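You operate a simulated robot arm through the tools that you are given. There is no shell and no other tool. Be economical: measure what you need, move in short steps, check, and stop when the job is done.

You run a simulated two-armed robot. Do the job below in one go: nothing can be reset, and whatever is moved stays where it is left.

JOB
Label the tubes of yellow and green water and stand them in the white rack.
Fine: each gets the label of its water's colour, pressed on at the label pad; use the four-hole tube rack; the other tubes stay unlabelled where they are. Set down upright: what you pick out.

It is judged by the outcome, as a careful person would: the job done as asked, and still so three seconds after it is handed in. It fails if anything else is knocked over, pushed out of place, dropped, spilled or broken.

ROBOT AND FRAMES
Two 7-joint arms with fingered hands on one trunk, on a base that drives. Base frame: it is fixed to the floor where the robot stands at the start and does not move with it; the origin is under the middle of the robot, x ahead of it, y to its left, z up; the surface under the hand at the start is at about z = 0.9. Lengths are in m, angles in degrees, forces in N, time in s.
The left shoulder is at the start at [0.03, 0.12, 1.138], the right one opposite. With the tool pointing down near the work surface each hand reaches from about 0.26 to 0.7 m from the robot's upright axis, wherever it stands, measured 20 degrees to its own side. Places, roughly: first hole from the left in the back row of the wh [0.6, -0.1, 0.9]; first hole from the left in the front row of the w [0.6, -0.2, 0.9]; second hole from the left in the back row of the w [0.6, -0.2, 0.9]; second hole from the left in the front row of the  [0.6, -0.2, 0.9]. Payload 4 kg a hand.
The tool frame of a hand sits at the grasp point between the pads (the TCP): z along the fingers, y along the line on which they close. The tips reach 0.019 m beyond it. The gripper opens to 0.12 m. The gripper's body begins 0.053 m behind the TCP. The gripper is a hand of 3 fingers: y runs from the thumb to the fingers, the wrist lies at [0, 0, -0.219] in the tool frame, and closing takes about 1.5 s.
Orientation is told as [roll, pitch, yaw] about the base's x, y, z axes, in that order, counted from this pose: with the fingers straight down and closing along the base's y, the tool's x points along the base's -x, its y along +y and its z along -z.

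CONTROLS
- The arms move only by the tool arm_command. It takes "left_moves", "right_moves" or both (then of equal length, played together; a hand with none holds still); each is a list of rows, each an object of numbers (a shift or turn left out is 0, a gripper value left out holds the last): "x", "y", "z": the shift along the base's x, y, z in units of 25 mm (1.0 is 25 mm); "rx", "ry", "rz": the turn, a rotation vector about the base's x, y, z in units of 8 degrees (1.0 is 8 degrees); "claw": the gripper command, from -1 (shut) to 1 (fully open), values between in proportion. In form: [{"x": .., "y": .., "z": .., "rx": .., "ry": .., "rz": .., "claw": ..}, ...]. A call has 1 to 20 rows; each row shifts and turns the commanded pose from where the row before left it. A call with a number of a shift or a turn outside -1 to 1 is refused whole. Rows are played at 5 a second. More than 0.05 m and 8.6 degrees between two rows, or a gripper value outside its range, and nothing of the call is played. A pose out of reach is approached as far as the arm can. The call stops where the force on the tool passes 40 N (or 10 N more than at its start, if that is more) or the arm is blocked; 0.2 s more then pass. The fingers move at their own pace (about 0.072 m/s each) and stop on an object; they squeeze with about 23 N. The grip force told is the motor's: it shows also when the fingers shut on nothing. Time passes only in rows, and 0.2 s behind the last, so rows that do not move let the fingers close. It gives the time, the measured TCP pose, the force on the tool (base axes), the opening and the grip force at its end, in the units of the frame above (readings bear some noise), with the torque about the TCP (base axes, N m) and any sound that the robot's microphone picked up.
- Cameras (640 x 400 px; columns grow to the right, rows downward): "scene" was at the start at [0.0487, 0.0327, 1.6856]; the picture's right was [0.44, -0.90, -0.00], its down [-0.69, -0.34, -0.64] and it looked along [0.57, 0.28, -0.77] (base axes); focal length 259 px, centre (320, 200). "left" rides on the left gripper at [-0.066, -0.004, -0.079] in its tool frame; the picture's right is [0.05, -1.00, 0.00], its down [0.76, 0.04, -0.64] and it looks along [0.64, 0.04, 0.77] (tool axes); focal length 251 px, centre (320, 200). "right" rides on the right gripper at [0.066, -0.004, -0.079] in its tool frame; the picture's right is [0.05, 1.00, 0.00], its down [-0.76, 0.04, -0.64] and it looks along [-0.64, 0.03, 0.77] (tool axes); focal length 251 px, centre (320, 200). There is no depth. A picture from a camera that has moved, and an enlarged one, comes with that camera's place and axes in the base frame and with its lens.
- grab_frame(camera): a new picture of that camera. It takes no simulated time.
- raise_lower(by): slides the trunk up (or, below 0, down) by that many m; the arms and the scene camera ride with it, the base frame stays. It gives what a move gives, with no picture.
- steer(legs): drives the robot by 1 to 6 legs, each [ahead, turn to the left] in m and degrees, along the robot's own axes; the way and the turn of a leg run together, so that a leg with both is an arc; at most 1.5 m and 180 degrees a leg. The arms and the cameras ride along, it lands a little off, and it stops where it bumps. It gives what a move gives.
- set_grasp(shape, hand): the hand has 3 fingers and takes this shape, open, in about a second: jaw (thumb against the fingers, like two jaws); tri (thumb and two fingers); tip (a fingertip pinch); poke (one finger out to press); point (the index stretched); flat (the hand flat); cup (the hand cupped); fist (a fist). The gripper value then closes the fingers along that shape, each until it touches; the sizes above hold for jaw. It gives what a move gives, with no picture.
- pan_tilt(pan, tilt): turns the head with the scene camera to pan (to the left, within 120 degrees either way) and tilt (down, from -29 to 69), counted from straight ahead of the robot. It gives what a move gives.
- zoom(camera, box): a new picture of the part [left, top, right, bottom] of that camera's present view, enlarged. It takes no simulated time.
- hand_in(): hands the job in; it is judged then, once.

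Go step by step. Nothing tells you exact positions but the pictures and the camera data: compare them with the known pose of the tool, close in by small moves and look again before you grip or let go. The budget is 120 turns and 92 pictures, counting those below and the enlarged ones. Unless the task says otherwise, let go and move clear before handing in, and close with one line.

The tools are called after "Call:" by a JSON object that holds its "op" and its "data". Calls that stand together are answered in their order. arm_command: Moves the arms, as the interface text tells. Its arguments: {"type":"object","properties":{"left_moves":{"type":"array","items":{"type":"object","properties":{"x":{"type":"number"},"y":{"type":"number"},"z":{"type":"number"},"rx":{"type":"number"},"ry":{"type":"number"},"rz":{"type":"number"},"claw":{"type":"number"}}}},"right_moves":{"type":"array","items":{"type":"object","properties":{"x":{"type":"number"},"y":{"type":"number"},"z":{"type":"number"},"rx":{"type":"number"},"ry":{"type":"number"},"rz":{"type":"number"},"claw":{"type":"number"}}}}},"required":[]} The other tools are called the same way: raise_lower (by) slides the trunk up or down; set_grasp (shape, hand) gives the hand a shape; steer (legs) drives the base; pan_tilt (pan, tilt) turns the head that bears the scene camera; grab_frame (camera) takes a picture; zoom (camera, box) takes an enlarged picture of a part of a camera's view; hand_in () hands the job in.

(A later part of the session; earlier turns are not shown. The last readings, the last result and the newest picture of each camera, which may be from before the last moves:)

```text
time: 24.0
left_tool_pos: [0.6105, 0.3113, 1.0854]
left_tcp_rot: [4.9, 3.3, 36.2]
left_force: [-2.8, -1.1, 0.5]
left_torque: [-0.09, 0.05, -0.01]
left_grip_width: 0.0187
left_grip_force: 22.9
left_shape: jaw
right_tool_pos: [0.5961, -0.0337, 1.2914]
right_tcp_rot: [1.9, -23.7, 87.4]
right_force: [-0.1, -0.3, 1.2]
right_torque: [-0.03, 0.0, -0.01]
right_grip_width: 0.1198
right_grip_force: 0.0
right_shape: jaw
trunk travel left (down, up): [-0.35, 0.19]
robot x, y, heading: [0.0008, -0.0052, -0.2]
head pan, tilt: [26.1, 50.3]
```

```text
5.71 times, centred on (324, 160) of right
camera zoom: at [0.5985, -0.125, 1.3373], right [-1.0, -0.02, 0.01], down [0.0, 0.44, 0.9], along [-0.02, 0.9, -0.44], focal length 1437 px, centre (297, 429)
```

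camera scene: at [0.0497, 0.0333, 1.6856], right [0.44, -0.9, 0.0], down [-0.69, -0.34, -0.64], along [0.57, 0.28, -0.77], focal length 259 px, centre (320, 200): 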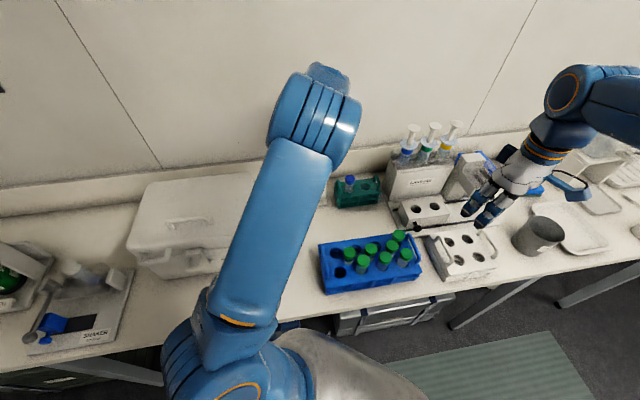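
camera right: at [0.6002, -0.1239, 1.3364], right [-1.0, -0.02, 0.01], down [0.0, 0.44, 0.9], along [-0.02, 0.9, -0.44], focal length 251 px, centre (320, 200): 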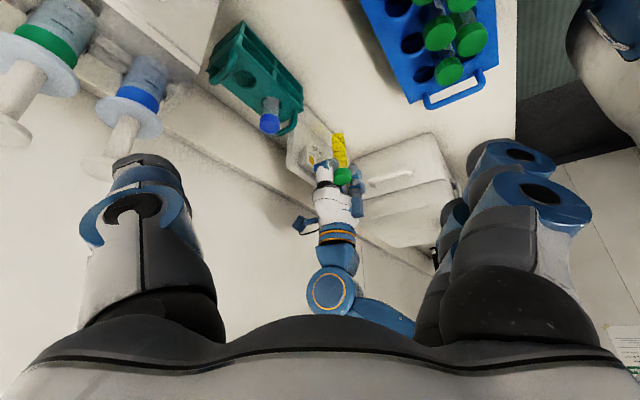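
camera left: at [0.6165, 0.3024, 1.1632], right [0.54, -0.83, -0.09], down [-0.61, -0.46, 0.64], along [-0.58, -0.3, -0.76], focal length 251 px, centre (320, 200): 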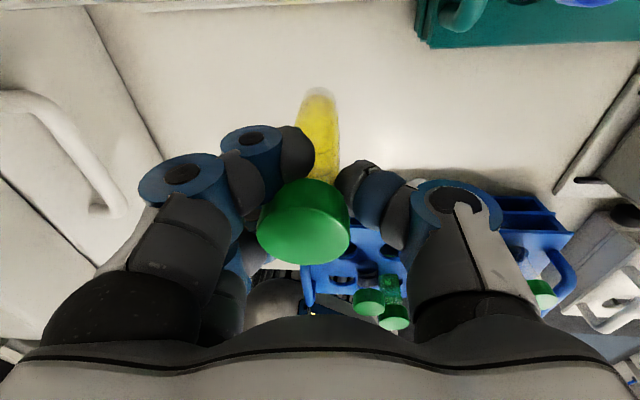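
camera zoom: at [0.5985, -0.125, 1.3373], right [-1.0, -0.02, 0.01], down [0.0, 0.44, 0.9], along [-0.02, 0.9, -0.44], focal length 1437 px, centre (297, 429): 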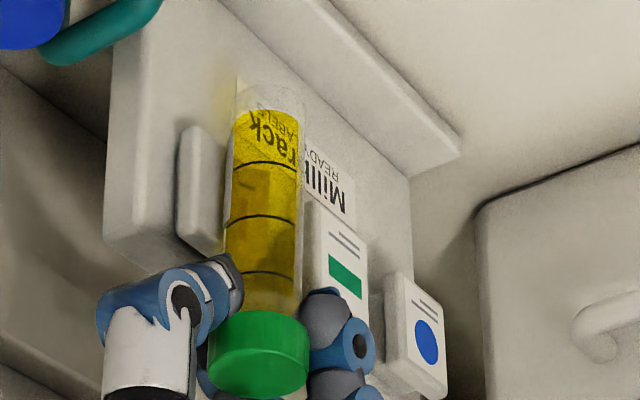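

Contact shows about 3 N. I press slightly more, hold a moment, then back off and look.

Call:
{"op": "arm_command", "data": {"left_moves": [{"x": 0.08, "y": 0.06}, {}, {}]}}

Call:
{"op": "arm_command", "data": {"left_moves": [{"x": -0.6, "y": -0.44}, {"x": -0.6, "y": -0.44}, {"x": -0.6, "y": -0.44}]}}

Call:
{"op": "zoom", "data": {"camera": "right", "box": [288, 115, 376, 195]}}

Call:
{"op": "grab_frame", "data": {"camera": "left"}}

```text
time: 24.8
left_tool_pos: [0.611, 0.3131, 1.0861]
left_tcp_rot: [4.9, 3.4, 36.2]
left_force: [-3.6, -4.2, 0.7]
left_torque: [-0.14, 0.15, 0.03]
left_grip_width: 0.0185
left_grip_force: 22.7
left_shape: jaw
right_tool_pos: [0.5966, -0.0328, 1.2931]
right_tcp_rot: [1.7, -23.8, 87.5]
right_force: [-0.3, 0.3, -0.4]
right_torque: [-0.02, -0.02, 0.01]
right_grip_width: 0.12
right_grip_force: 0.1
right_shape: jaw
trunk travel left (down, up): [-0.35, 0.19]
robot x, y, heading: [0.0009, -0.0005, -0.0]
head pan, tilt: [26.1, 50.3]
```

```text
time: 25.6
left_tool_pos: [0.5653, 0.2796, 1.086]
left_tcp_rot: [4.8, 3.3, 36.1]
left_force: [0.0, -0.1, -0.1]
left_torque: [0.0, 0.0, 0.0]
left_grip_width: 0.0185
left_grip_force: 23.2
left_shape: jaw
right_tool_pos: [0.5963, -0.0334, 1.2939]
right_tcp_rot: [1.8, -23.8, 87.3]
right_force: [0.1, 0.7, 0.3]
right_torque: [0.0, 0.0, -0.04]
right_grip_width: 0.1199
right_grip_force: 0.1
right_shape: jaw
trunk travel left (down, up): [-0.35, 0.19]
robot x, y, heading: [0.0008, 0.0033, 0.2]
head pan, tilt: [26.1, 50.3]
```

```text
5.00 times, centred on (332, 155) of right
camera zoom: at [0.5985, -0.125, 1.3373], right [-1.0, -0.02, 0.01], down [0.0, 0.44, 0.9], along [-0.02, 0.9, -0.44], focal length 1257 px, centre (260, 425)
```

zoom: 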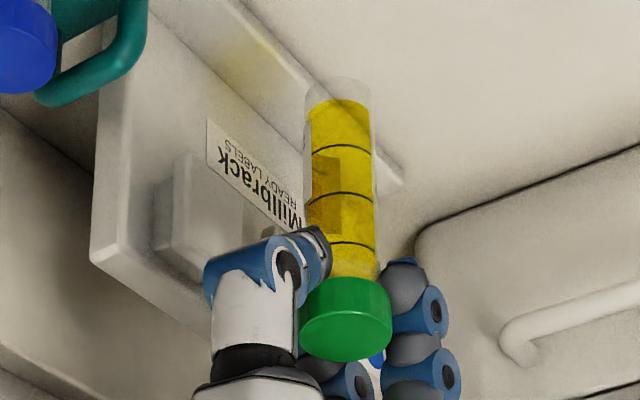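

```text
53 pictures are left
camera left: at [0.6286, 0.3121, 1.1599], right [0.54, -0.84, -0.08], down [-0.58, -0.44, 0.69], along [-0.61, -0.32, -0.72], focal length 251 px, centre (320, 200)
```

left: 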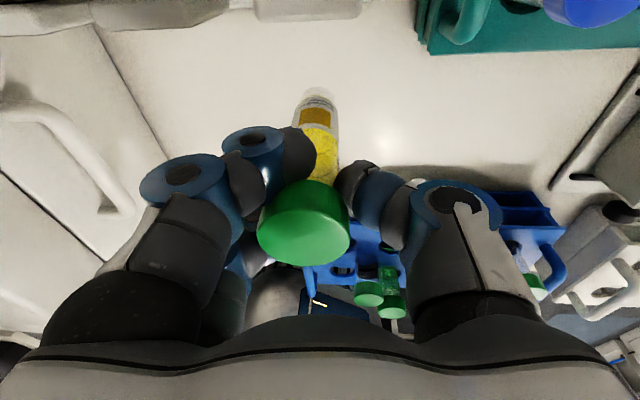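

The yellow label has transferred onto the tube. Next I raise the left hand and move the right arm out to the right, keeping its camera aimed at the white rack.

Call:
{"op": "arm_command", "data": {"left_moves": [{"z": 0.6}, {"z": 0.6}, {"z": 0.6}, {"z": 0.6}, {"z": 0.6}, {"z": 0.6}, {"z": 0.6}, {}, {}, {}, {}, {}, {}, {}, {}, {}], "right_moves": [{"y": -1}, {"y": -1}, {"y": -1}, {"y": -1}, {"y": -1}, {"y": -1}, {"y": -1}, {"y": -1}, {"y": -1}, {"y": -1}, {"y": -1}, {"y": -1}, {"y": -1}, {"y": -1}, {"y": -1}, {"y": -0.8}]}}

Call:
{"op": "grab_frame", "data": {"camera": "right"}}

```text
time: 29.0
left_tool_pos: [0.5679, 0.2804, 1.192]
left_tcp_rot: [4.9, 3.3, 36.2]
left_force: [-0.3, 0.1, -1.1]
left_torque: [0.02, -0.01, 0.0]
left_grip_width: 0.0184
left_grip_force: 22.9
left_shape: jaw
right_tool_pos: [0.5388, -0.3828, 1.2765]
right_tcp_rot: [1.7, -23.9, 87.3]
right_force: [0.2, 0.1, 0.1]
right_torque: [0.01, 0.0, 0.0]
right_grip_width: 0.1197
right_grip_force: 0.0
right_shape: jaw
right hand out of reach, approached as far as the arm can: row 11, 12, 13, 14, 15, 16
trunk travel left (down, up): [-0.35, 0.19]
robot x, y, heading: [-0.002, -0.0012, 0.0]
head pan, tilt: [26.1, 50.3]
```

```text
52 pictures are left
camera right: at [0.54, -0.4751, 1.3213], right [-1.0, -0.01, 0.01], down [0.0, 0.44, 0.9], along [-0.01, 0.9, -0.44], focal length 251 px, centre (320, 200)
```

right: 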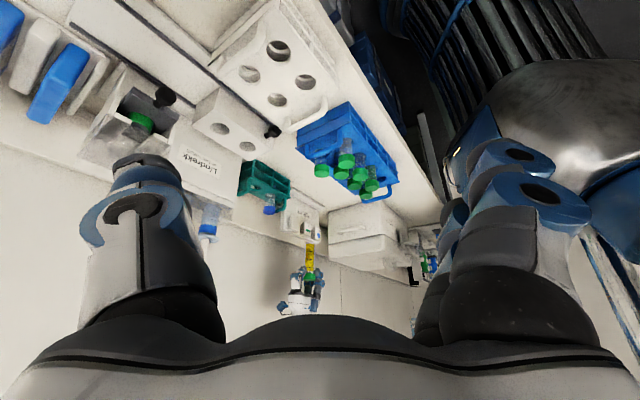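

All four white-rack holes triangulate consistently: back-left (0.612, -0.150), front-left (0.560, -0.187), top at z ≈ 0.96. I carry the tube over at height, turning the hand to yaw -54 to keep the fingers clear of the handles.

Call:
{"op": "arm_command", "data": {"left_moves": [{"x": 0.085, "y": -0.88, "rz": -0.7}, {"x": 0.085, "y": -0.88, "rz": -0.7}, {"x": 0.085, "y": -0.88, "rz": -0.7}, {"x": 0.085, "y": -0.88, "rz": -0.7}, {"x": 0.085, "y": -0.88, "rz": -0.7}, {"x": 0.085, "y": -0.88, "rz": -0.7}, {"x": 0.085, "y": -0.88, "rz": -0.7}, {"x": 0.085, "y": -0.88, "rz": -0.7}, {"x": 0.085, "y": -0.88, "rz": -0.7}, {"x": 0.085, "y": -0.88, "rz": -0.7}, {"x": 0.085, "y": -0.88, "rz": -0.7}, {"x": 0.085, "y": -0.88, "rz": -0.7}, {"x": 0.085, "y": -0.88, "rz": -0.7}, {"x": 0.085, "y": -0.88, "rz": -0.7}, {"x": 0.085, "y": -0.88, "rz": -0.7}, {"x": 0.085, "y": -0.88, "rz": -0.77}, {"x": 0.085, "y": -0.88}, {"x": 0.085, "y": -0.88}, {"x": 0.085, "y": -0.88}, {"x": 0.085, "y": -0.88}]}}

Call:
{"op": "grab_frame", "data": {"camera": "right"}}

Call:
{"op": "grab_frame", "data": {"camera": "left"}}

Call:
{"op": "grab_frame", "data": {"camera": "scene"}}

```text
time: 33.2
left_tool_pos: [0.5823, -0.1258, 1.1876]
left_tcp_rot: [4.8, 3.5, -53.9]
left_force: [0.1, -0.3, -0.7]
left_torque: [0.01, -0.01, -0.05]
left_grip_width: 0.0185
left_grip_force: 23.3
left_shape: jaw
left hand out of reach, approached as far as the arm can: row 18, 19, 20
right_tool_pos: [0.5381, -0.3817, 1.2768]
right_tcp_rot: [1.7, -23.8, 87.2]
right_force: [0.4, -0.1, 0.0]
right_torque: [0.06, -0.03, -0.03]
right_grip_width: 0.1198
right_grip_force: 0.1
right_shape: jaw
trunk travel left (down, up): [-0.35, 0.19]
robot x, y, heading: [0.0024, -0.0001, -0.2]
head pan, tilt: [26.1, 50.3]
```

```text
51 pictures are left
camera right: at [0.5405, -0.4747, 1.3212], right [-1.0, -0.01, 0.01], down [0.0, 0.44, 0.9], along [-0.01, 0.9, -0.44], focal length 251 px, centre (320, 200)
```

right: 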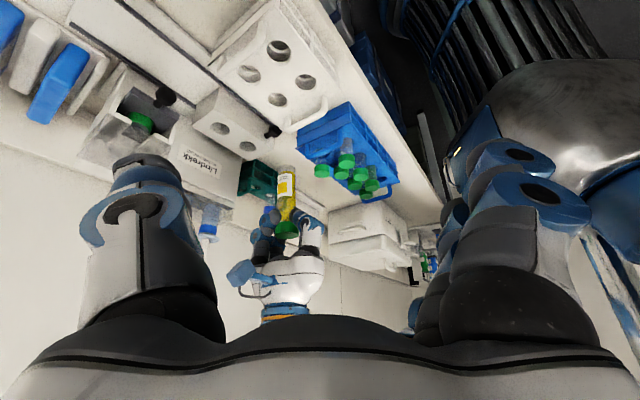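

```text
50 pictures are left
camera left: at [0.6155, -0.1891, 1.2619], right [-0.84, -0.54, -0.08], down [-0.44, 0.58, 0.69], along [-0.32, 0.61, -0.72], focal length 251 px, centre (320, 200)
```

left: 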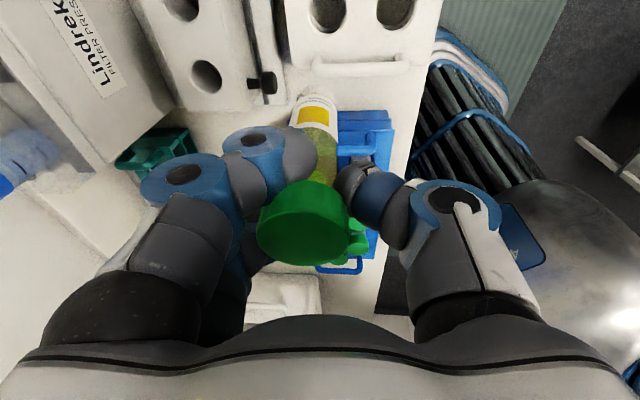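

```text
49 pictures are left
camera scene: at [0.0491, 0.0325, 1.6856], right [0.44, -0.9, 0.0], down [-0.69, -0.34, -0.64], along [0.57, 0.28, -0.77], focal length 259 px, centre (320, 200)
```

scene: 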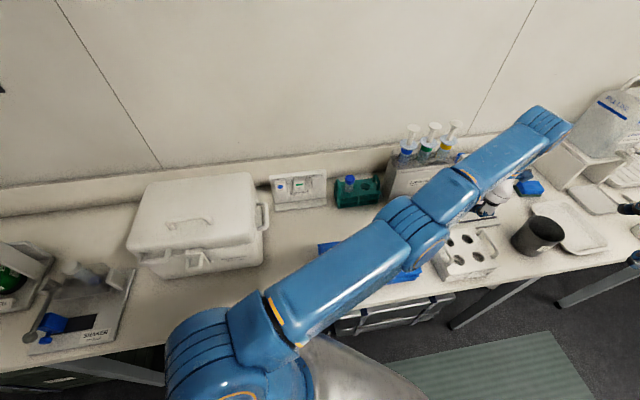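

The left arm is at its limit here. I turn the base 20° to the right to bring the white rack nearer.

Call:
{"op": "steer", "data": {"legs": [[0, -20]]}}

Call:
{"op": "arm_command", "data": {"left_moves": [{"x": 0.4, "y": 0.6, "rz": 0.5}, {"x": 0.4, "y": 0.6, "rz": 0.5}, {"x": 0.4, "y": 0.6, "rz": 0.5}, {"x": 0.4, "y": 0.6, "rz": 0.5}, {"x": 0.4, "y": 0.6, "rz": 0.5}]}}

```text
time: 34.3
left_tool_pos: [0.5561, -0.2016, 1.19]
left_tcp_rot: [5.1, 2.8, -62.1]
left_force: [-0.3, -0.8, -0.4]
left_torque: [0.02, -0.01, -0.01]
left_grip_width: 0.0181
left_grip_force: 23.1
left_shape: jaw
right_tool_pos: [0.475, -0.4486, 1.2767]
right_tcp_rot: [1.4, -23.8, 79.0]
right_force: [-0.1, 0.0, 0.1]
right_torque: [0.03, -0.04, -0.01]
right_grip_width: 0.12
right_grip_force: 0.0
right_shape: jaw
trunk travel left (down, up): [-0.35, 0.19]
robot x, y, heading: [0.0009, 0.0126, -7.6]
head pan, tilt: [26.1, 50.3]
stopped in leg 1: the robot was blocked; the commanded pose is now the measured one
```

```text
time: 35.5
left_tool_pos: [0.603, -0.1226, 1.1892]
left_tcp_rot: [5.0, 2.6, -42.0]
left_force: [0.4, 0.1, 0.1]
left_torque: [-0.01, 0.03, 0.01]
left_grip_width: 0.018
left_grip_force: 23.1
left_shape: jaw
left hand out of reach, approached as far as the arm can: row 3
right_tool_pos: [0.4782, -0.4468, 1.2767]
right_tcp_rot: [1.5, -23.8, 79.1]
right_force: [0.6, -0.3, 0.8]
right_torque: [-0.01, 0.02, -0.03]
right_grip_width: 0.1197
right_grip_force: 0.0
right_shape: jaw
trunk travel left (down, up): [-0.35, 0.19]
robot x, y, heading: [0.0014, 0.0139, -7.3]
head pan, tilt: [26.1, 50.3]
```

The base is blocked at -7.6°, so I don't force it. Raising the trunk lets the wrist sit level with the shoulder and gives more horizontal reach.

Call:
{"op": "raise_lower", "data": {"by": 0.15}}

Call:
{"op": "arm_command", "data": {"left_moves": [{"z": -0.8, "rz": -0.5}, {"z": -0.8, "rz": -0.5}, {"z": -0.8, "rz": -0.5}, {"z": -0.8}, {"z": -0.8}, {"z": -0.8}, {"z": -0.8}, {"x": 0.14, "y": -0.72}, {"x": 0.14, "y": -0.72}], "right_moves": [{"z": -0.8}, {"z": -0.8}, {"z": -0.8}, {"z": -0.8}, {"z": -0.8}, {"z": -0.8}, {"z": -0.8}, {}, {}]}}

Call:
{"op": "grab_frame", "data": {"camera": "right"}}

Call:
{"op": "grab_frame", "data": {"camera": "left"}}

```text
time: 37.2
left_tool_pos: [0.6024, -0.1239, 1.3386]
left_tcp_rot: [4.9, 2.7, -42.1]
left_force: [0.6, -1.6, -1.1]
left_torque: [0.0, 0.0, 0.03]
left_grip_width: 0.018
left_grip_force: 23.0
left_shape: jaw
right_tool_pos: [0.4779, -0.4463, 1.426]
right_tcp_rot: [1.5, -23.8, 79.0]
right_force: [0.0, -0.3, 0.1]
right_torque: [0.0, 0.02, 0.0]
right_grip_width: 0.1201
right_grip_force: 0.0
right_shape: jaw
trunk travel left (down, up): [-0.5, 0.04]
robot x, y, heading: [0.0005, 0.0115, -7.6]
head pan, tilt: [26.1, 50.3]
```

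```text
time: 39.2
left_tool_pos: [0.6028, -0.1504, 1.1998]
left_tcp_rot: [5.0, 2.6, -54.1]
left_force: [0.8, 0.0, -1.3]
left_torque: [0.0, 0.0, -0.01]
left_grip_width: 0.018
left_grip_force: 22.8
left_shape: jaw
left hand out of reach, approached as far as the arm can: row 2, 3, 8, 9
right_tool_pos: [0.4787, -0.4467, 1.2883]
right_tcp_rot: [1.4, -23.7, 78.9]
right_force: [0.0, -0.9, 0.2]
right_torque: [-0.01, 0.0, -0.02]
right_grip_width: 0.1202
right_grip_force: 0.1
right_shape: jaw
trunk travel left (down, up): [-0.5, 0.04]
robot x, y, heading: [0.0025, 0.0112, -7.7]
head pan, tilt: [26.1, 50.3]
```

```text
48 pictures are left
camera right: at [0.4658, -0.5394, 1.332], right [-0.99, 0.13, 0.0], down [0.06, 0.44, 0.9], along [0.12, 0.89, -0.44], focal length 251 px, centre (320, 200)
```

right: 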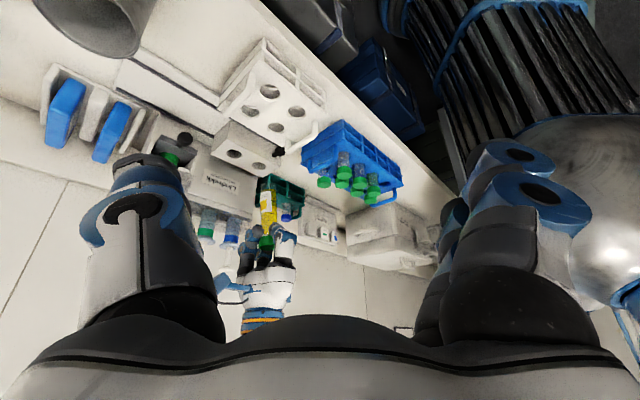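

```text
47 pictures are left
camera left: at [0.635, -0.2134, 1.2754], right [-0.84, -0.54, -0.09], down [-0.44, 0.59, 0.68], along [-0.31, 0.61, -0.73], focal length 251 px, centre (320, 200)
```

left: 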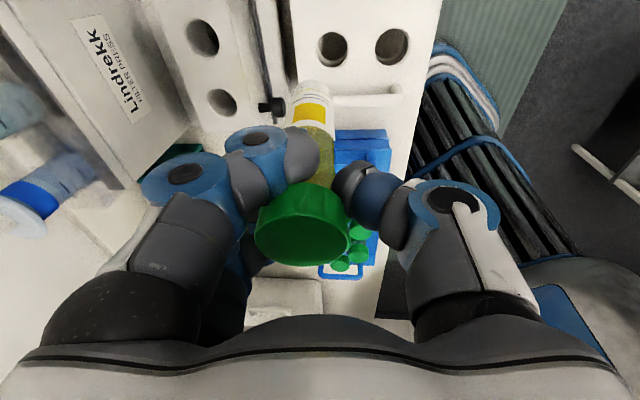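

I'll use the front-left hole first, since it is nearer. I zoom in to check where the tube's bottom is relative to the tool.

Call:
{"op": "zoom", "data": {"camera": "right", "box": [210, 80, 338, 280]}}

Call:
{"op": "zoom", "data": {"camera": "left", "box": [240, 60, 400, 260]}}

```text
2.00 times, centred on (274, 180) of right
camera zoom: at [0.4658, -0.5394, 1.332], right [-0.99, 0.13, 0.0], down [0.06, 0.44, 0.9], along [0.12, 0.89, -0.44], focal length 503 px, centre (412, 240)
```

zoom: 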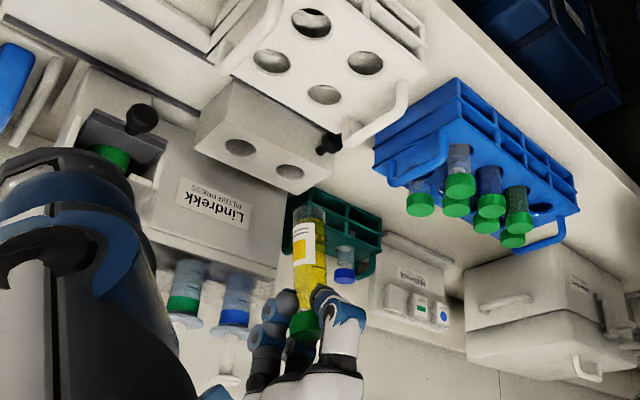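

```text
2.00 times, centred on (320, 160) of left
camera zoom: at [0.635, -0.2134, 1.2754], right [-0.84, -0.54, -0.09], down [-0.44, 0.59, 0.68], along [-0.31, 0.61, -0.73], focal length 503 px, centre (320, 280)
```

zoom: 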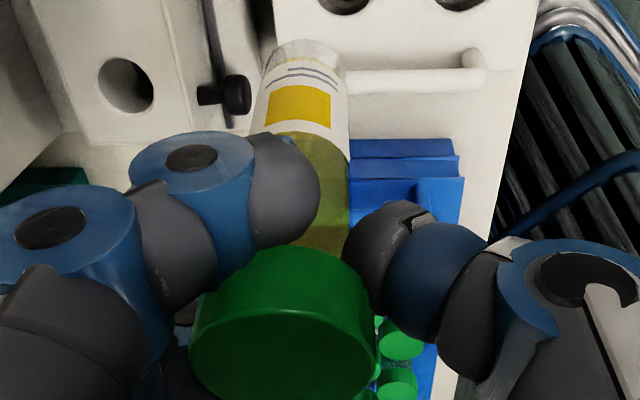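

The tube's bottom leans about 5° toward +x; I straighten it and move over the front-left hole.

Call:
{"op": "arm_command", "data": {"left_moves": [{"ry": 0.31, "x": -0.7, "y": -0.5}, {"ry": 0.31, "x": -0.7, "y": -0.5}, {"x": -0.6, "y": -0.6}]}}

Call:
{"op": "zoom", "data": {"camera": "right", "box": [210, 60, 338, 260]}}

Call:
{"op": "zoom", "data": {"camera": "left", "box": [200, 0, 440, 260]}}

```text
time: 40.0
left_tool_pos: [0.5529, -0.1914, 1.2015]
left_tcp_rot: [1.0, 5.7, -54.5]
left_force: [-0.6, 0.3, -0.3]
left_torque: [0.0, 0.02, -0.01]
left_grip_width: 0.0182
left_grip_force: 23.5
left_shape: jaw
right_tool_pos: [0.4765, -0.4479, 1.2873]
right_tcp_rot: [1.4, -23.7, 79.0]
right_force: [0.4, -0.4, -0.1]
right_torque: [0.02, 0.01, 0.0]
right_grip_width: 0.1199
right_grip_force: 0.0
right_shape: jaw
trunk travel left (down, up): [-0.5, 0.04]
robot x, y, heading: [0.0003, 0.0121, -7.7]
head pan, tilt: [26.1, 50.3]
```

```text
2.00 times, centred on (274, 160) of right
camera zoom: at [0.4655, -0.5399, 1.3321], right [-0.99, 0.13, 0.0], down [0.06, 0.44, 0.9], along [0.12, 0.89, -0.44], focal length 503 px, centre (412, 280)
```

zoom: 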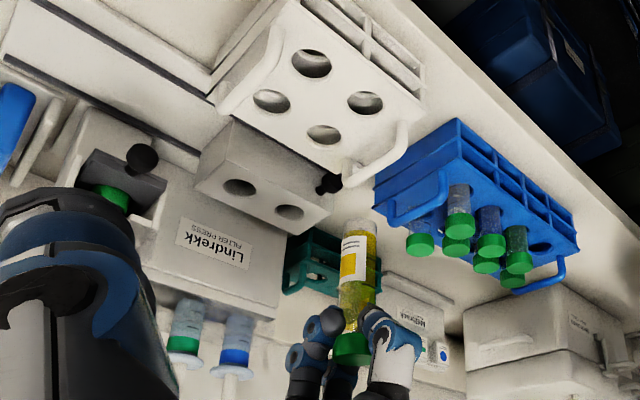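

```text
1.54 times, centred on (320, 130) of left
camera zoom: at [0.5917, -0.2549, 1.2737], right [-0.84, -0.54, -0.01], down [-0.38, 0.58, 0.72], along [-0.38, 0.61, -0.7], focal length 387 px, centre (320, 308)
```

zoom: 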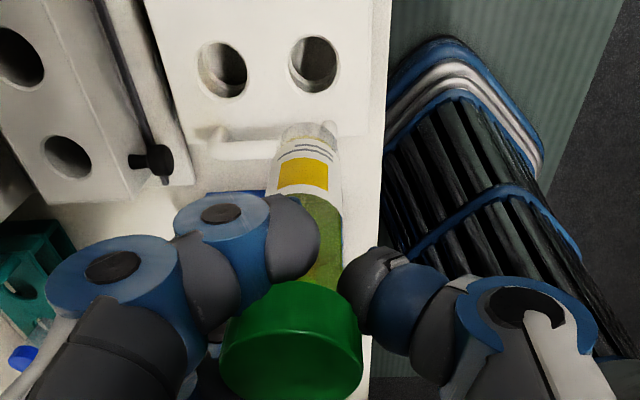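

The tube is upright and nearly over the front-left hole. I lower it to just above the hole and check.

Call:
{"op": "arm_command", "data": {"left_moves": [{"z": -0.9}, {"z": -0.9}, {"z": -0.9}, {"z": -0.9}, {"z": -0.7}]}}

Call:
{"op": "zoom", "data": {"camera": "right", "box": [250, 50, 346, 180]}}

Call:
{"op": "zoom", "data": {"camera": "left", "box": [240, 40, 400, 200]}}

```text
time: 41.2
left_tool_pos: [0.5431, -0.1837, 1.0965]
left_tcp_rot: [1.0, 5.4, -54.4]
left_force: [0.6, -0.1, -0.5]
left_torque: [-0.03, 0.0, -0.02]
left_grip_width: 0.0177
left_grip_force: 23.3
left_shape: jaw
left hand out of reach, approached as far as the arm can: row 4, 5
right_tool_pos: [0.4779, -0.4475, 1.2867]
right_tcp_rot: [1.5, -23.7, 79.0]
right_force: [-0.5, -1.0, -0.8]
right_torque: [-0.01, -0.01, 0.01]
right_grip_width: 0.1202
right_grip_force: 0.1
right_shape: jaw
trunk travel left (down, up): [-0.5, 0.04]
robot x, y, heading: [-0.0, 0.0152, -7.9]
head pan, tilt: [26.1, 50.3]
```

```text
3.08 times, centred on (298, 115) of right
camera zoom: at [0.4658, -0.5392, 1.3322], right [-0.99, 0.13, 0.0], down [0.06, 0.44, 0.9], along [0.12, 0.89, -0.44], focal length 774 px, centre (388, 462)
```

zoom: 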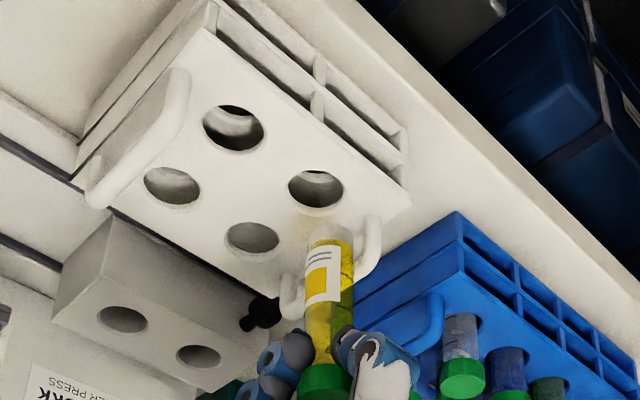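

```text
2.50 times, centred on (320, 120) of left
camera zoom: at [0.583, -0.2473, 1.1684], right [-0.84, -0.54, -0.01], down [-0.38, 0.59, 0.71], along [-0.38, 0.61, -0.7], focal length 629 px, centre (320, 400)
```

zoom: 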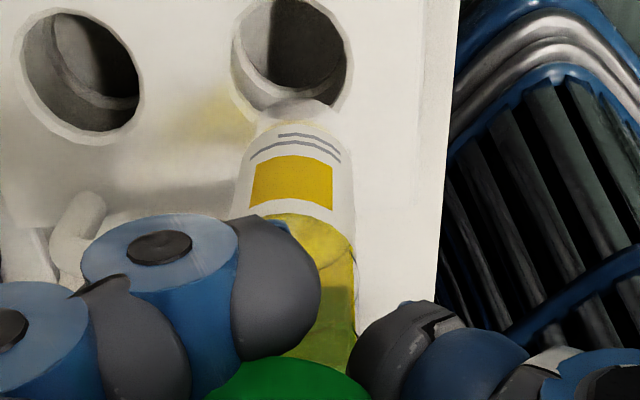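

Lowering the arm at this trunk height runs into a joint limit. I go back up to where it reaches, then lower the whole trunk, which descends straight down.

Call:
{"op": "arm_command", "data": {"left_moves": [{"z": 0.9}, {"z": 0.9}, {"z": 0.9}, {"z": 0.9}, {"z": 0.6}, {}], "right_moves": [{"z": 0.8}, {"z": 0.8}, {"z": 0.8}, {"z": 0.8}, {"z": 0.8}, {}]}}

```text
time: 42.6
left_tool_pos: [0.5534, -0.1915, 1.1998]
left_tcp_rot: [1.1, 5.5, -54.4]
left_force: [-1.1, -0.5, -0.1]
left_torque: [-0.02, 0.0, -0.02]
left_grip_width: 0.0179
left_grip_force: 23.3
left_shape: jaw
left hand out of reach, approached as far as the arm can: row 1, 3
right_tool_pos: [0.4783, -0.4486, 1.3869]
right_tcp_rot: [1.4, -23.6, 79.1]
right_force: [-0.1, -1.3, 0.0]
right_torque: [-0.02, -0.01, -0.03]
right_grip_width: 0.1201
right_grip_force: 0.1
right_shape: jaw
trunk travel left (down, up): [-0.5, 0.04]
robot x, y, heading: [0.0003, 0.0146, -7.4]
head pan, tilt: [26.1, 50.3]
```

It's back over the hole. I lower the trunk by 0.10 m and check.

Call:
{"op": "raise_lower", "data": {"by": -0.1}}

Call:
{"op": "zoom", "data": {"camera": "right", "box": [250, 50, 346, 180]}}

Call:
{"op": "zoom", "data": {"camera": "left", "box": [240, 40, 400, 200]}}

```text
time: 44.0
left_tool_pos: [0.5513, -0.192, 1.0995]
left_tcp_rot: [1.0, 5.8, -54.3]
left_force: [0.6, 0.1, -1.2]
left_torque: [-0.04, 0.0, 0.0]
left_grip_width: 0.0181
left_grip_force: 23.5
left_shape: jaw
right_tool_pos: [0.4783, -0.4471, 1.2864]
right_tcp_rot: [1.5, -23.7, 79.0]
right_force: [0.2, 0.0, 0.3]
right_torque: [0.02, 0.01, 0.02]
right_grip_width: 0.12
right_grip_force: 0.1
right_shape: jaw
trunk travel left (down, up): [-0.4, 0.14]
robot x, y, heading: [0.0018, 0.0095, -7.9]
head pan, tilt: [26.1, 50.3]
```

```text
3.08 times, centred on (298, 115) of right
camera zoom: at [0.4662, -0.5382, 1.3319], right [-0.99, 0.13, 0.0], down [0.06, 0.44, 0.9], along [0.12, 0.89, -0.44], focal length 774 px, centre (388, 462)
```

zoom: 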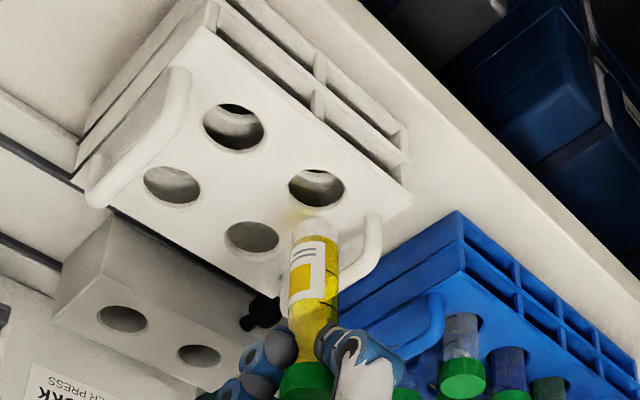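

```text
2.50 times, centred on (320, 120) of left
camera zoom: at [0.591, -0.2551, 1.1718], right [-0.84, -0.54, -0.01], down [-0.38, 0.59, 0.72], along [-0.38, 0.61, -0.7], focal length 629 px, centre (320, 400)
```

zoom: 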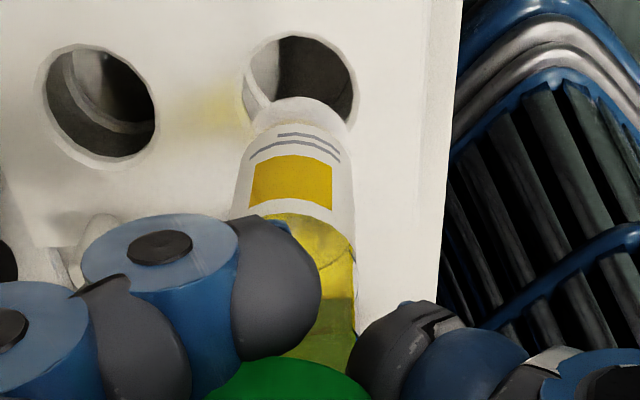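

Both cameras agree that the tube is within 2–3 mm of the hole centre. I nudge it 2 mm and let the tip enter.

Call:
{"op": "arm_command", "data": {"left_moves": [{"y": 0.07, "x": -0.03}, {}]}}

Call:
{"op": "raise_lower", "data": {"by": -0.045}}

Call:
{"op": "zoom", "data": {"camera": "left", "box": [240, 40, 400, 200]}}

Call:
{"op": "zoom", "data": {"camera": "right", "box": [250, 50, 346, 180]}}

```text
time: 44.5
left_tool_pos: [0.5519, -0.1916, 1.0993]
left_tcp_rot: [0.9, 5.8, -54.4]
left_force: [-0.2, -0.3, -1.5]
left_torque: [0.02, -0.04, 0.01]
left_grip_width: 0.0178
left_grip_force: 23.1
left_shape: jaw
right_tool_pos: [0.4781, -0.4466, 1.2864]
right_tcp_rot: [1.4, -23.7, 79.0]
right_force: [-0.2, 0.6, -0.4]
right_torque: [0.02, 0.01, -0.01]
right_grip_width: 0.1198
right_grip_force: 0.2
right_shape: jaw
trunk travel left (down, up): [-0.4, 0.14]
robot x, y, heading: [0.0049, 0.0105, -7.8]
head pan, tilt: [26.1, 50.3]
```

```text
time: 45.4
left_tool_pos: [0.5519, -0.1913, 1.0545]
left_tcp_rot: [0.8, 5.6, -54.4]
left_force: [0.4, -0.3, -0.7]
left_torque: [-0.02, 0.01, -0.01]
left_grip_width: 0.0181
left_grip_force: 23.4
left_shape: jaw
right_tool_pos: [0.4791, -0.4464, 1.2413]
right_tcp_rot: [1.4, -23.8, 78.9]
right_force: [-0.6, 0.2, -0.2]
right_torque: [0.01, 0.0, 0.0]
right_grip_width: 0.12
right_grip_force: 0.0
right_shape: jaw
trunk travel left (down, up): [-0.355, 0.185]
robot x, y, heading: [0.0014, 0.0105, -7.5]
head pan, tilt: [26.1, 50.3]
```

```text
2.50 times, centred on (320, 120) of left
camera zoom: at [0.591, -0.2543, 1.1263], right [-0.84, -0.54, -0.01], down [-0.38, 0.58, 0.72], along [-0.38, 0.61, -0.7], focal length 629 px, centre (320, 400)
```

zoom: 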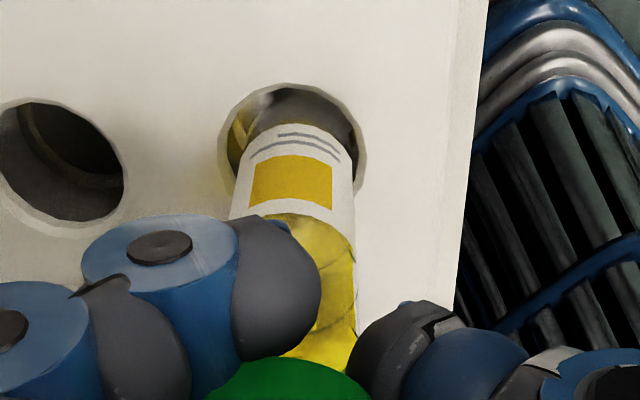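

```text
3.08 times, centred on (298, 115) of right
camera zoom: at [0.4661, -0.5382, 1.2868], right [-0.99, 0.13, 0.0], down [0.06, 0.44, 0.9], along [0.12, 0.89, -0.44], focal length 774 px, centre (388, 462)
```

zoom: 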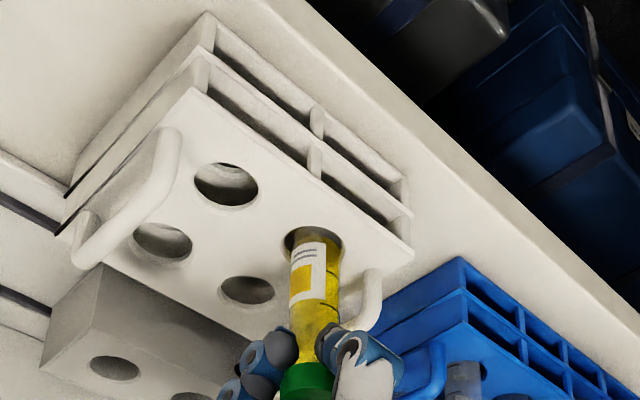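

The tip is centred in the hole. I continue down.

Call:
{"op": "raise_lower", "data": {"by": -0.03}}

Call:
{"op": "zoom", "data": {"camera": "right", "box": [250, 50, 346, 180]}}

```text
time: 46.2
left_tool_pos: [0.5515, -0.1916, 1.0245]
left_tcp_rot: [0.9, 5.6, -54.4]
left_force: [0.4, 0.4, -0.6]
left_torque: [-0.03, -0.01, -0.02]
left_grip_width: 0.0179
left_grip_force: 22.7
left_shape: jaw
right_tool_pos: [0.479, -0.4467, 1.2125]
right_tcp_rot: [1.4, -23.7, 79.0]
right_force: [-0.1, 0.2, 0.3]
right_torque: [0.02, -0.02, 0.0]
right_grip_width: 0.1201
right_grip_force: 0.0
right_shape: jaw
trunk travel left (down, up): [-0.325, 0.215]
robot x, y, heading: [-0.0005, 0.0101, -7.5]
head pan, tilt: [26.1, 50.3]
```

```text
3.08 times, centred on (298, 115) of right
camera zoom: at [0.4661, -0.5381, 1.2568], right [-0.99, 0.13, 0.0], down [0.06, 0.44, 0.9], along [0.12, 0.89, -0.44], focal length 774 px, centre (388, 462)
```

zoom: 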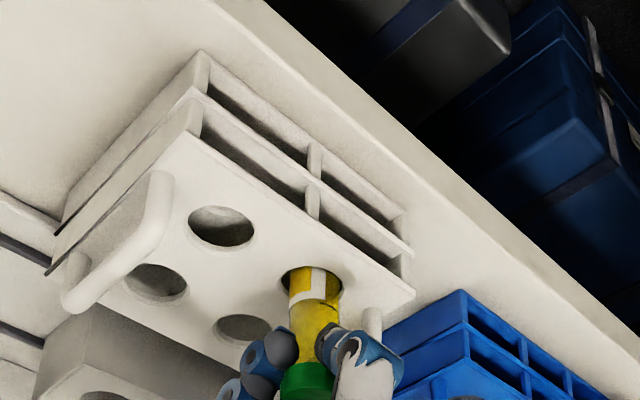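

Still free. I take small steps until the bottom touches.

Call:
{"op": "raise_lower", "data": {"by": -0.008}}

Call:
{"op": "raise_lower", "data": {"by": -0.004}}

Call:
{"op": "raise_lower", "data": {"by": -0.003}}

```text
time: 46.7
left_tool_pos: [0.553, -0.1902, 1.0175]
left_tcp_rot: [0.9, 5.7, -54.3]
left_force: [0.1, 0.2, -0.7]
left_torque: [-0.04, 0.01, -0.04]
left_grip_width: 0.0182
left_grip_force: 22.6
left_shape: jaw
right_tool_pos: [0.4783, -0.4458, 1.2043]
right_tcp_rot: [1.4, -23.7, 79.0]
right_force: [0.2, 0.3, -0.8]
right_torque: [0.01, -0.01, 0.04]
right_grip_width: 0.1198
right_grip_force: 0.0
right_shape: jaw
trunk travel left (down, up): [-0.317, 0.223]
robot x, y, heading: [0.0041, 0.0175, -7.6]
head pan, tilt: [26.1, 50.3]
```

```text
time: 47.3
left_tool_pos: [0.552, -0.1896, 1.0117]
left_tcp_rot: [0.9, 5.8, -54.4]
left_force: [0.3, 0.9, -0.3]
left_torque: [0.0, 0.03, 0.03]
left_grip_width: 0.0179
left_grip_force: 23.1
left_shape: jaw
right_tool_pos: [0.4772, -0.4475, 1.1987]
right_tcp_rot: [1.4, -23.7, 79.0]
right_force: [-0.2, 0.1, -0.3]
right_torque: [0.0, -0.04, 0.01]
right_grip_width: 0.1199
right_grip_force: 0.1
right_shape: jaw
trunk travel left (down, up): [-0.313, 0.227]
robot x, y, heading: [-0.001, 0.0108, -7.6]
head pan, tilt: [26.1, 50.3]
```

```text
time: 47.8
left_tool_pos: [0.5515, -0.1903, 1.0086]
left_tcp_rot: [0.9, 5.8, -54.3]
left_force: [0.5, -0.7, -0.7]
left_torque: [0.01, -0.02, 0.0]
left_grip_width: 0.0181
left_grip_force: 23.1
left_shape: jaw
right_tool_pos: [0.4778, -0.4464, 1.1962]
right_tcp_rot: [1.4, -23.7, 79.0]
right_force: [0.0, -0.9, 0.1]
right_torque: [0.02, 0.02, 0.0]
right_grip_width: 0.1198
right_grip_force: 0.1
right_shape: jaw
trunk travel left (down, up): [-0.31, 0.23]
robot x, y, heading: [0.0005, 0.0081, -7.8]
head pan, tilt: [26.1, 50.3]
```

No contact yet; a few more small steps.

Call:
{"op": "raise_lower", "data": {"by": -0.003}}

Call:
{"op": "raise_lower", "data": {"by": -0.003}}

Call:
{"op": "zoom", "data": {"camera": "right", "box": [260, 80, 356, 210]}}

```text
time: 48.3
left_tool_pos: [0.5523, -0.1904, 1.0065]
left_tcp_rot: [1.0, 5.8, -54.4]
left_force: [0.6, 0.0, -1.2]
left_torque: [-0.02, -0.03, -0.02]
left_grip_width: 0.0178
left_grip_force: 22.6
left_shape: jaw
right_tool_pos: [0.4788, -0.4466, 1.1931]
right_tcp_rot: [1.4, -23.7, 79.0]
right_force: [-0.7, 0.8, -0.1]
right_torque: [-0.01, 0.01, 0.01]
right_grip_width: 0.1201
right_grip_force: 0.0
right_shape: jaw
trunk travel left (down, up): [-0.307, 0.233]
robot x, y, heading: [-0.0024, 0.0168, -8.0]
head pan, tilt: [26.1, 50.3]
```

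```text
time: 48.8
left_tool_pos: [0.5507, -0.19, 1.0033]
left_tcp_rot: [1.0, 5.6, -54.4]
left_force: [0.1, -0.4, 3.1]
left_torque: [0.07, 0.01, 0.01]
left_grip_width: 0.0179
left_grip_force: 22.6
left_shape: jaw
right_tool_pos: [0.4775, -0.4465, 1.1908]
right_tcp_rot: [1.4, -23.7, 79.0]
right_force: [0.4, -0.2, 0.3]
right_torque: [0.01, 0.02, 0.02]
right_grip_width: 0.1199
right_grip_force: 0.0
right_shape: jaw
trunk travel left (down, up): [-0.304, 0.236]
robot x, y, heading: [0.0019, 0.0131, -7.8]
head pan, tilt: [26.1, 50.3]
```

```text
3.08 times, centred on (308, 145) of right
camera zoom: at [0.466, -0.5382, 1.2357], right [-0.99, 0.13, 0.0], down [0.06, 0.44, 0.9], along [0.12, 0.89, -0.44], focal length 774 px, centre (357, 369)
```

zoom: 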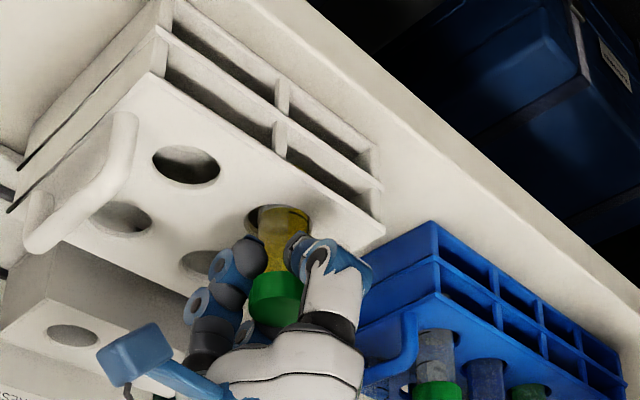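

Contact at about +4 N: the tube is seated. I open the fingers moderately and check.

Call:
{"op": "arm_command", "data": {"left_moves": [{"claw": -0.6}, {"claw": -0.3}, {"claw": 0.0}, {"claw": 0.1}, {}, {}]}}

Call:
{"op": "zoom", "data": {"camera": "right", "box": [260, 80, 356, 210]}}

Call:
{"op": "grab_frame", "data": {"camera": "left"}}

```text
time: 50.2
left_tool_pos: [0.5523, -0.1906, 1.0036]
left_tcp_rot: [0.9, 5.9, -54.5]
left_force: [0.2, 0.9, -0.3]
left_torque: [0.0, 0.02, 0.01]
left_grip_width: 0.0653
left_grip_force: 0.2
left_shape: jaw
right_tool_pos: [0.4779, -0.4461, 1.1902]
right_tcp_rot: [1.4, -23.8, 79.0]
right_force: [0.0, 1.1, 0.4]
right_torque: [0.0, -0.01, 0.0]
right_grip_width: 0.1196
right_grip_force: 0.0
right_shape: jaw
trunk travel left (down, up): [-0.304, 0.236]
robot x, y, heading: [0.0019, 0.0112, -7.3]
head pan, tilt: [26.1, 50.3]
```

```text
3.08 times, centred on (308, 145) of right
camera zoom: at [0.4663, -0.5383, 1.2355], right [-0.99, 0.13, 0.0], down [0.06, 0.44, 0.9], along [0.12, 0.89, -0.44], focal length 774 px, centre (357, 369)
```

zoom: 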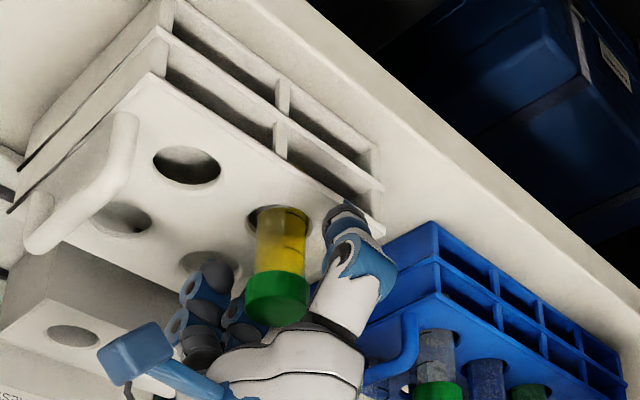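

```text
33 pictures are left
camera left: at [0.5912, -0.2544, 1.075], right [-0.84, -0.54, -0.01], down [-0.38, 0.58, 0.72], along [-0.38, 0.61, -0.7], focal length 251 px, centre (320, 200)
```

left: 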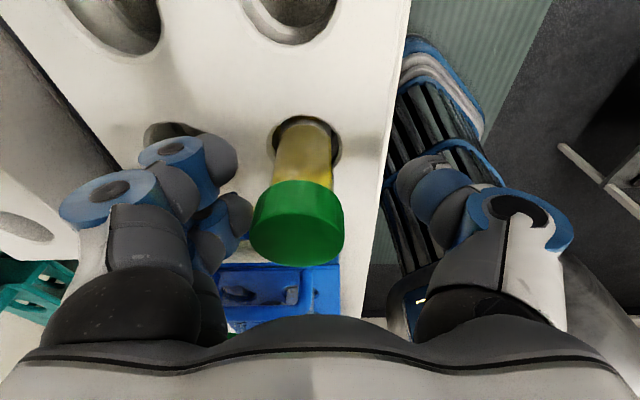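

The yellow tube stands in the rack. I raise the trunk clear and turn the base back.

Call:
{"op": "raise_lower", "data": {"by": 0.15}}

Call:
{"op": "steer", "data": {"legs": [[0, 7.6]]}}

```text
time: 52.0
left_tool_pos: [0.552, -0.1907, 1.152]
left_tcp_rot: [0.8, 5.7, -54.4]
left_force: [0.1, 0.3, -0.7]
left_torque: [-0.06, 0.03, 0.0]
left_grip_width: 0.0656
left_grip_force: 0.0
left_shape: jaw
right_tool_pos: [0.4782, -0.4471, 1.3404]
right_tcp_rot: [1.4, -23.7, 78.9]
right_force: [-0.3, -0.1, -0.1]
right_torque: [0.0, 0.02, 0.03]
right_grip_width: 0.1197
right_grip_force: 0.0
right_shape: jaw
trunk travel left (down, up): [-0.454, 0.086]
robot x, y, heading: [0.0011, 0.0128, -7.8]
head pan, tilt: [26.1, 50.3]
```

```text
time: 53.0
left_tool_pos: [0.5774, -0.118, 1.1536]
left_tcp_rot: [0.8, 6.1, -46.9]
left_force: [0.2, -0.3, -0.3]
left_torque: [0.0, -0.03, 0.03]
left_grip_width: 0.0653
left_grip_force: 0.0
left_shape: jaw
right_tool_pos: [0.5353, -0.3798, 1.3404]
right_tcp_rot: [1.4, -23.7, 86.7]
right_force: [0.1, 0.3, 0.6]
right_torque: [-0.02, 0.05, 0.01]
right_grip_width: 0.1201
right_grip_force: 0.0
right_shape: jaw
trunk travel left (down, up): [-0.454, 0.086]
robot x, y, heading: [0.0047, -0.0013, -0.2]
head pan, tilt: [26.1, 50.3]
```

Now I undo the hand's tilt, turn it to yaw 126 and move above the green tube, fingers in front and thumb behind.

Call:
{"op": "arm_command", "data": {"left_moves": [{"rx": -0.62, "ry": -0.45, "z": 0.5}, {"x": -0.36, "y": 0.38, "rz": 1, "z": 0.5}, {"x": -0.36, "y": 0.38, "rz": 1}, {"x": -0.36, "y": 0.38, "rz": 1}, {"x": -0.36, "y": 0.38, "rz": 1}, {"x": -0.36, "y": 0.38, "rz": 1}, {"x": -0.36, "y": 0.38, "rz": 1}, {"x": -0.36, "y": 0.38, "rz": 1}, {"x": -0.36, "y": 0.38, "rz": 1}, {"x": -0.36, "y": 0.38, "rz": 1}, {"x": -0.36, "y": 0.38, "rz": 1}, {"x": -0.36, "y": 0.38, "rz": 1}, {"x": -0.36, "y": 0.38, "rz": 1}, {"x": -0.36, "y": 0.38, "rz": 1}, {"x": -0.36, "y": 0.38, "rz": 1}, {"x": -0.36, "y": 0.38, "rz": 1}, {"x": -0.36, "y": 0.38, "rz": 1}, {"x": -0.36, "y": 0.38, "rz": 1}, {"x": -0.36, "y": 0.38, "rz": 1}, {"x": -0.36, "y": 0.38, "rz": 1}]}}

Call:
{"op": "arm_command", "data": {"left_moves": [{"rz": 1}, {"rz": 1}, {"rz": 0.6}]}}

Call:
{"op": "raise_lower", "data": {"by": -0.09}}

```text
time: 57.2
left_tool_pos: [0.586, -0.0417, 1.1708]
left_tcp_rot: [2.1, 0.0, 89.7]
left_force: [-1.2, 0.7, -0.5]
left_torque: [0.0, -0.02, 0.0]
left_grip_width: 0.0655
left_grip_force: 0.0
left_shape: jaw
left hand out of reach, approached as far as the arm can: row 1, 2, 3, 4, 5, 6, 7, 8, 9, 10, 11, 12, 13, 14, 15, 16, 20
right_tool_pos: [0.5361, -0.3793, 1.3404]
right_tcp_rot: [1.4, -23.7, 86.6]
right_force: [0.4, 0.2, -0.3]
right_torque: [0.0, 0.0, -0.03]
right_grip_width: 0.1199
right_grip_force: 0.1
right_shape: jaw
trunk travel left (down, up): [-0.454, 0.086]
robot x, y, heading: [0.005, 0.0032, -0.1]
head pan, tilt: [26.1, 50.3]
```

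```text
time: 58.0
left_tool_pos: [0.5856, -0.041, 1.1712]
left_tcp_rot: [2.0, 0.0, 89.6]
left_force: [0.2, -0.1, 0.0]
left_torque: [-0.03, -0.01, 0.02]
left_grip_width: 0.0656
left_grip_force: 0.0
left_shape: jaw
left hand out of reach, approached as far as the arm can: row 1, 2, 3
right_tool_pos: [0.5362, -0.3805, 1.3398]
right_tcp_rot: [1.3, -23.7, 86.6]
right_force: [-0.2, 0.9, 0.4]
right_torque: [0.01, -0.01, 0.02]
right_grip_width: 0.1198
right_grip_force: 0.0
right_shape: jaw
trunk travel left (down, up): [-0.454, 0.086]
robot x, y, heading: [0.0057, 0.0016, 0.1]
head pan, tilt: [26.1, 50.3]
```

```text
time: 59.2
left_tool_pos: [0.586, -0.0407, 1.0819]
left_tcp_rot: [2.0, -0.1, 89.6]
left_force: [0.4, -0.3, -0.4]
left_torque: [-0.02, 0.03, -0.01]
left_grip_width: 0.0658
left_grip_force: 0.1
left_shape: jaw
right_tool_pos: [0.5354, -0.3794, 1.2508]
right_tcp_rot: [1.4, -23.6, 86.6]
right_force: [-0.4, -0.5, -0.2]
right_torque: [-0.01, 0.01, -0.01]
right_grip_width: 0.12
right_grip_force: 0.0
right_shape: jaw
trunk travel left (down, up): [-0.364, 0.176]
robot x, y, heading: [-0.001, -0.0027, -0.2]
head pan, tilt: [26.1, 50.3]
```

The arm got stuck against a joint limit partway. I raise the trunk again for safety and look.

Call:
{"op": "raise_lower", "data": {"by": 0.12}}

Call:
{"op": "grab_frame", "data": {"camera": "scene"}}

```text
time: 60.7
left_tool_pos: [0.5867, -0.0418, 1.2015]
left_tcp_rot: [2.0, 0.0, 89.6]
left_force: [0.2, 0.2, 0.7]
left_torque: [0.0, -0.04, -0.01]
left_grip_width: 0.0657
left_grip_force: 0.1
left_shape: jaw
right_tool_pos: [0.5367, -0.3792, 1.3705]
right_tcp_rot: [1.6, -23.8, 86.6]
right_force: [0.8, 1.1, -0.2]
right_torque: [-0.01, 0.03, -0.01]
right_grip_width: 0.1199
right_grip_force: 0.0
right_shape: jaw
trunk travel left (down, up): [-0.484, 0.056]
robot x, y, heading: [-0.0011, 0.0004, -0.1]
head pan, tilt: [26.1, 50.3]
```

```text
32 pictures are left
camera scene: at [0.0508, 0.0331, 1.8195], right [0.44, -0.9, 0.0], down [-0.69, -0.34, -0.64], along [0.57, 0.28, -0.77], focal length 259 px, centre (320, 200)
```

scene: 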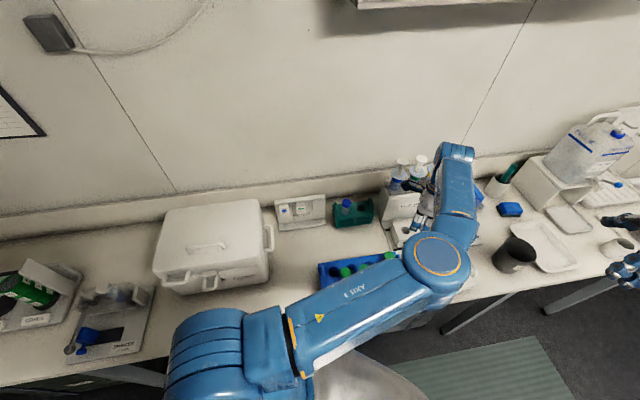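

Nothing has been disturbed. I unwind the yaw toward 36 first and see how the arm follows.

Call:
{"op": "arm_command", "data": {"left_moves": [{"rz": -1}, {"rz": -1}, {"rz": -1}, {"rz": -1}, {"rz": -1}]}}

```text
time: 61.9
left_tool_pos: [0.5872, -0.0404, 1.2019]
left_tcp_rot: [2.0, 0.0, 49.5]
left_force: [0.5, 0.5, -0.1]
left_torque: [-0.04, 0.02, 0.01]
left_grip_width: 0.0656
left_grip_force: 0.0
left_shape: jaw
right_tool_pos: [0.5353, -0.3792, 1.3705]
right_tcp_rot: [1.4, -23.7, 86.6]
right_force: [0.2, 0.2, 0.2]
right_torque: [0.02, 0.02, 0.0]
right_grip_width: 0.1201
right_grip_force: 0.2
right_shape: jaw
trunk travel left (down, up): [-0.484, 0.056]
robot x, y, heading: [0.0019, 0.0005, 0.2]
head pan, tilt: [26.1, 50.3]
```

It tracks again. I move over the green tube at this yaw before rotating.

Call:
{"op": "arm_command", "data": {"left_moves": [{"x": -0.75, "y": 0.44}, {"x": -0.75, "y": 0.44}, {"x": -0.75, "y": 0.44}, {"x": -0.75, "y": 0.44}, {"x": -0.75, "y": 0.44}, {"x": -0.75, "y": 0.44}, {"x": -0.75, "y": 0.44}, {"x": -0.75, "y": 0.44}, {"x": -0.75, "y": 0.44, "rx": -0.16, "ry": -0.19}, {"x": -0.75, "y": 0.44}]}}

Call:
{"op": "raise_lower", "data": {"by": -0.09}}

```text
time: 64.1
left_tool_pos: [0.3969, 0.0697, 1.2035]
left_tcp_rot: [0.0, -0.1, 49.6]
left_force: [-0.8, 0.2, -0.1]
left_torque: [-0.01, -0.01, -0.01]
left_grip_width: 0.0656
left_grip_force: 0.2
left_shape: jaw
right_tool_pos: [0.5355, -0.3794, 1.3713]
right_tcp_rot: [1.3, -23.6, 86.6]
right_force: [0.2, -0.2, -0.2]
right_torque: [-0.01, 0.01, -0.02]
right_grip_width: 0.1198
right_grip_force: 0.0
right_shape: jaw
trunk travel left (down, up): [-0.484, 0.056]
robot x, y, heading: [0.0024, 0.0024, -0.0]
head pan, tilt: [26.1, 50.3]
```

```text
time: 65.4
left_tool_pos: [0.3982, 0.0686, 1.1126]
left_tcp_rot: [0.0, 0.0, 49.6]
left_force: [0.3, -0.4, 0.5]
left_torque: [0.0, 0.04, 0.03]
left_grip_width: 0.0655
left_grip_force: 0.1
left_shape: jaw
right_tool_pos: [0.5359, -0.379, 1.2805]
right_tcp_rot: [1.4, -23.8, 86.6]
right_force: [0.3, 0.2, 0.6]
right_torque: [0.01, 0.01, -0.03]
right_grip_width: 0.12
right_grip_force: 0.0
right_shape: jaw
trunk travel left (down, up): [-0.394, 0.146]
robot x, y, heading: [0.0006, -0.003, -0.1]
head pan, tilt: [26.1, 50.3]
```

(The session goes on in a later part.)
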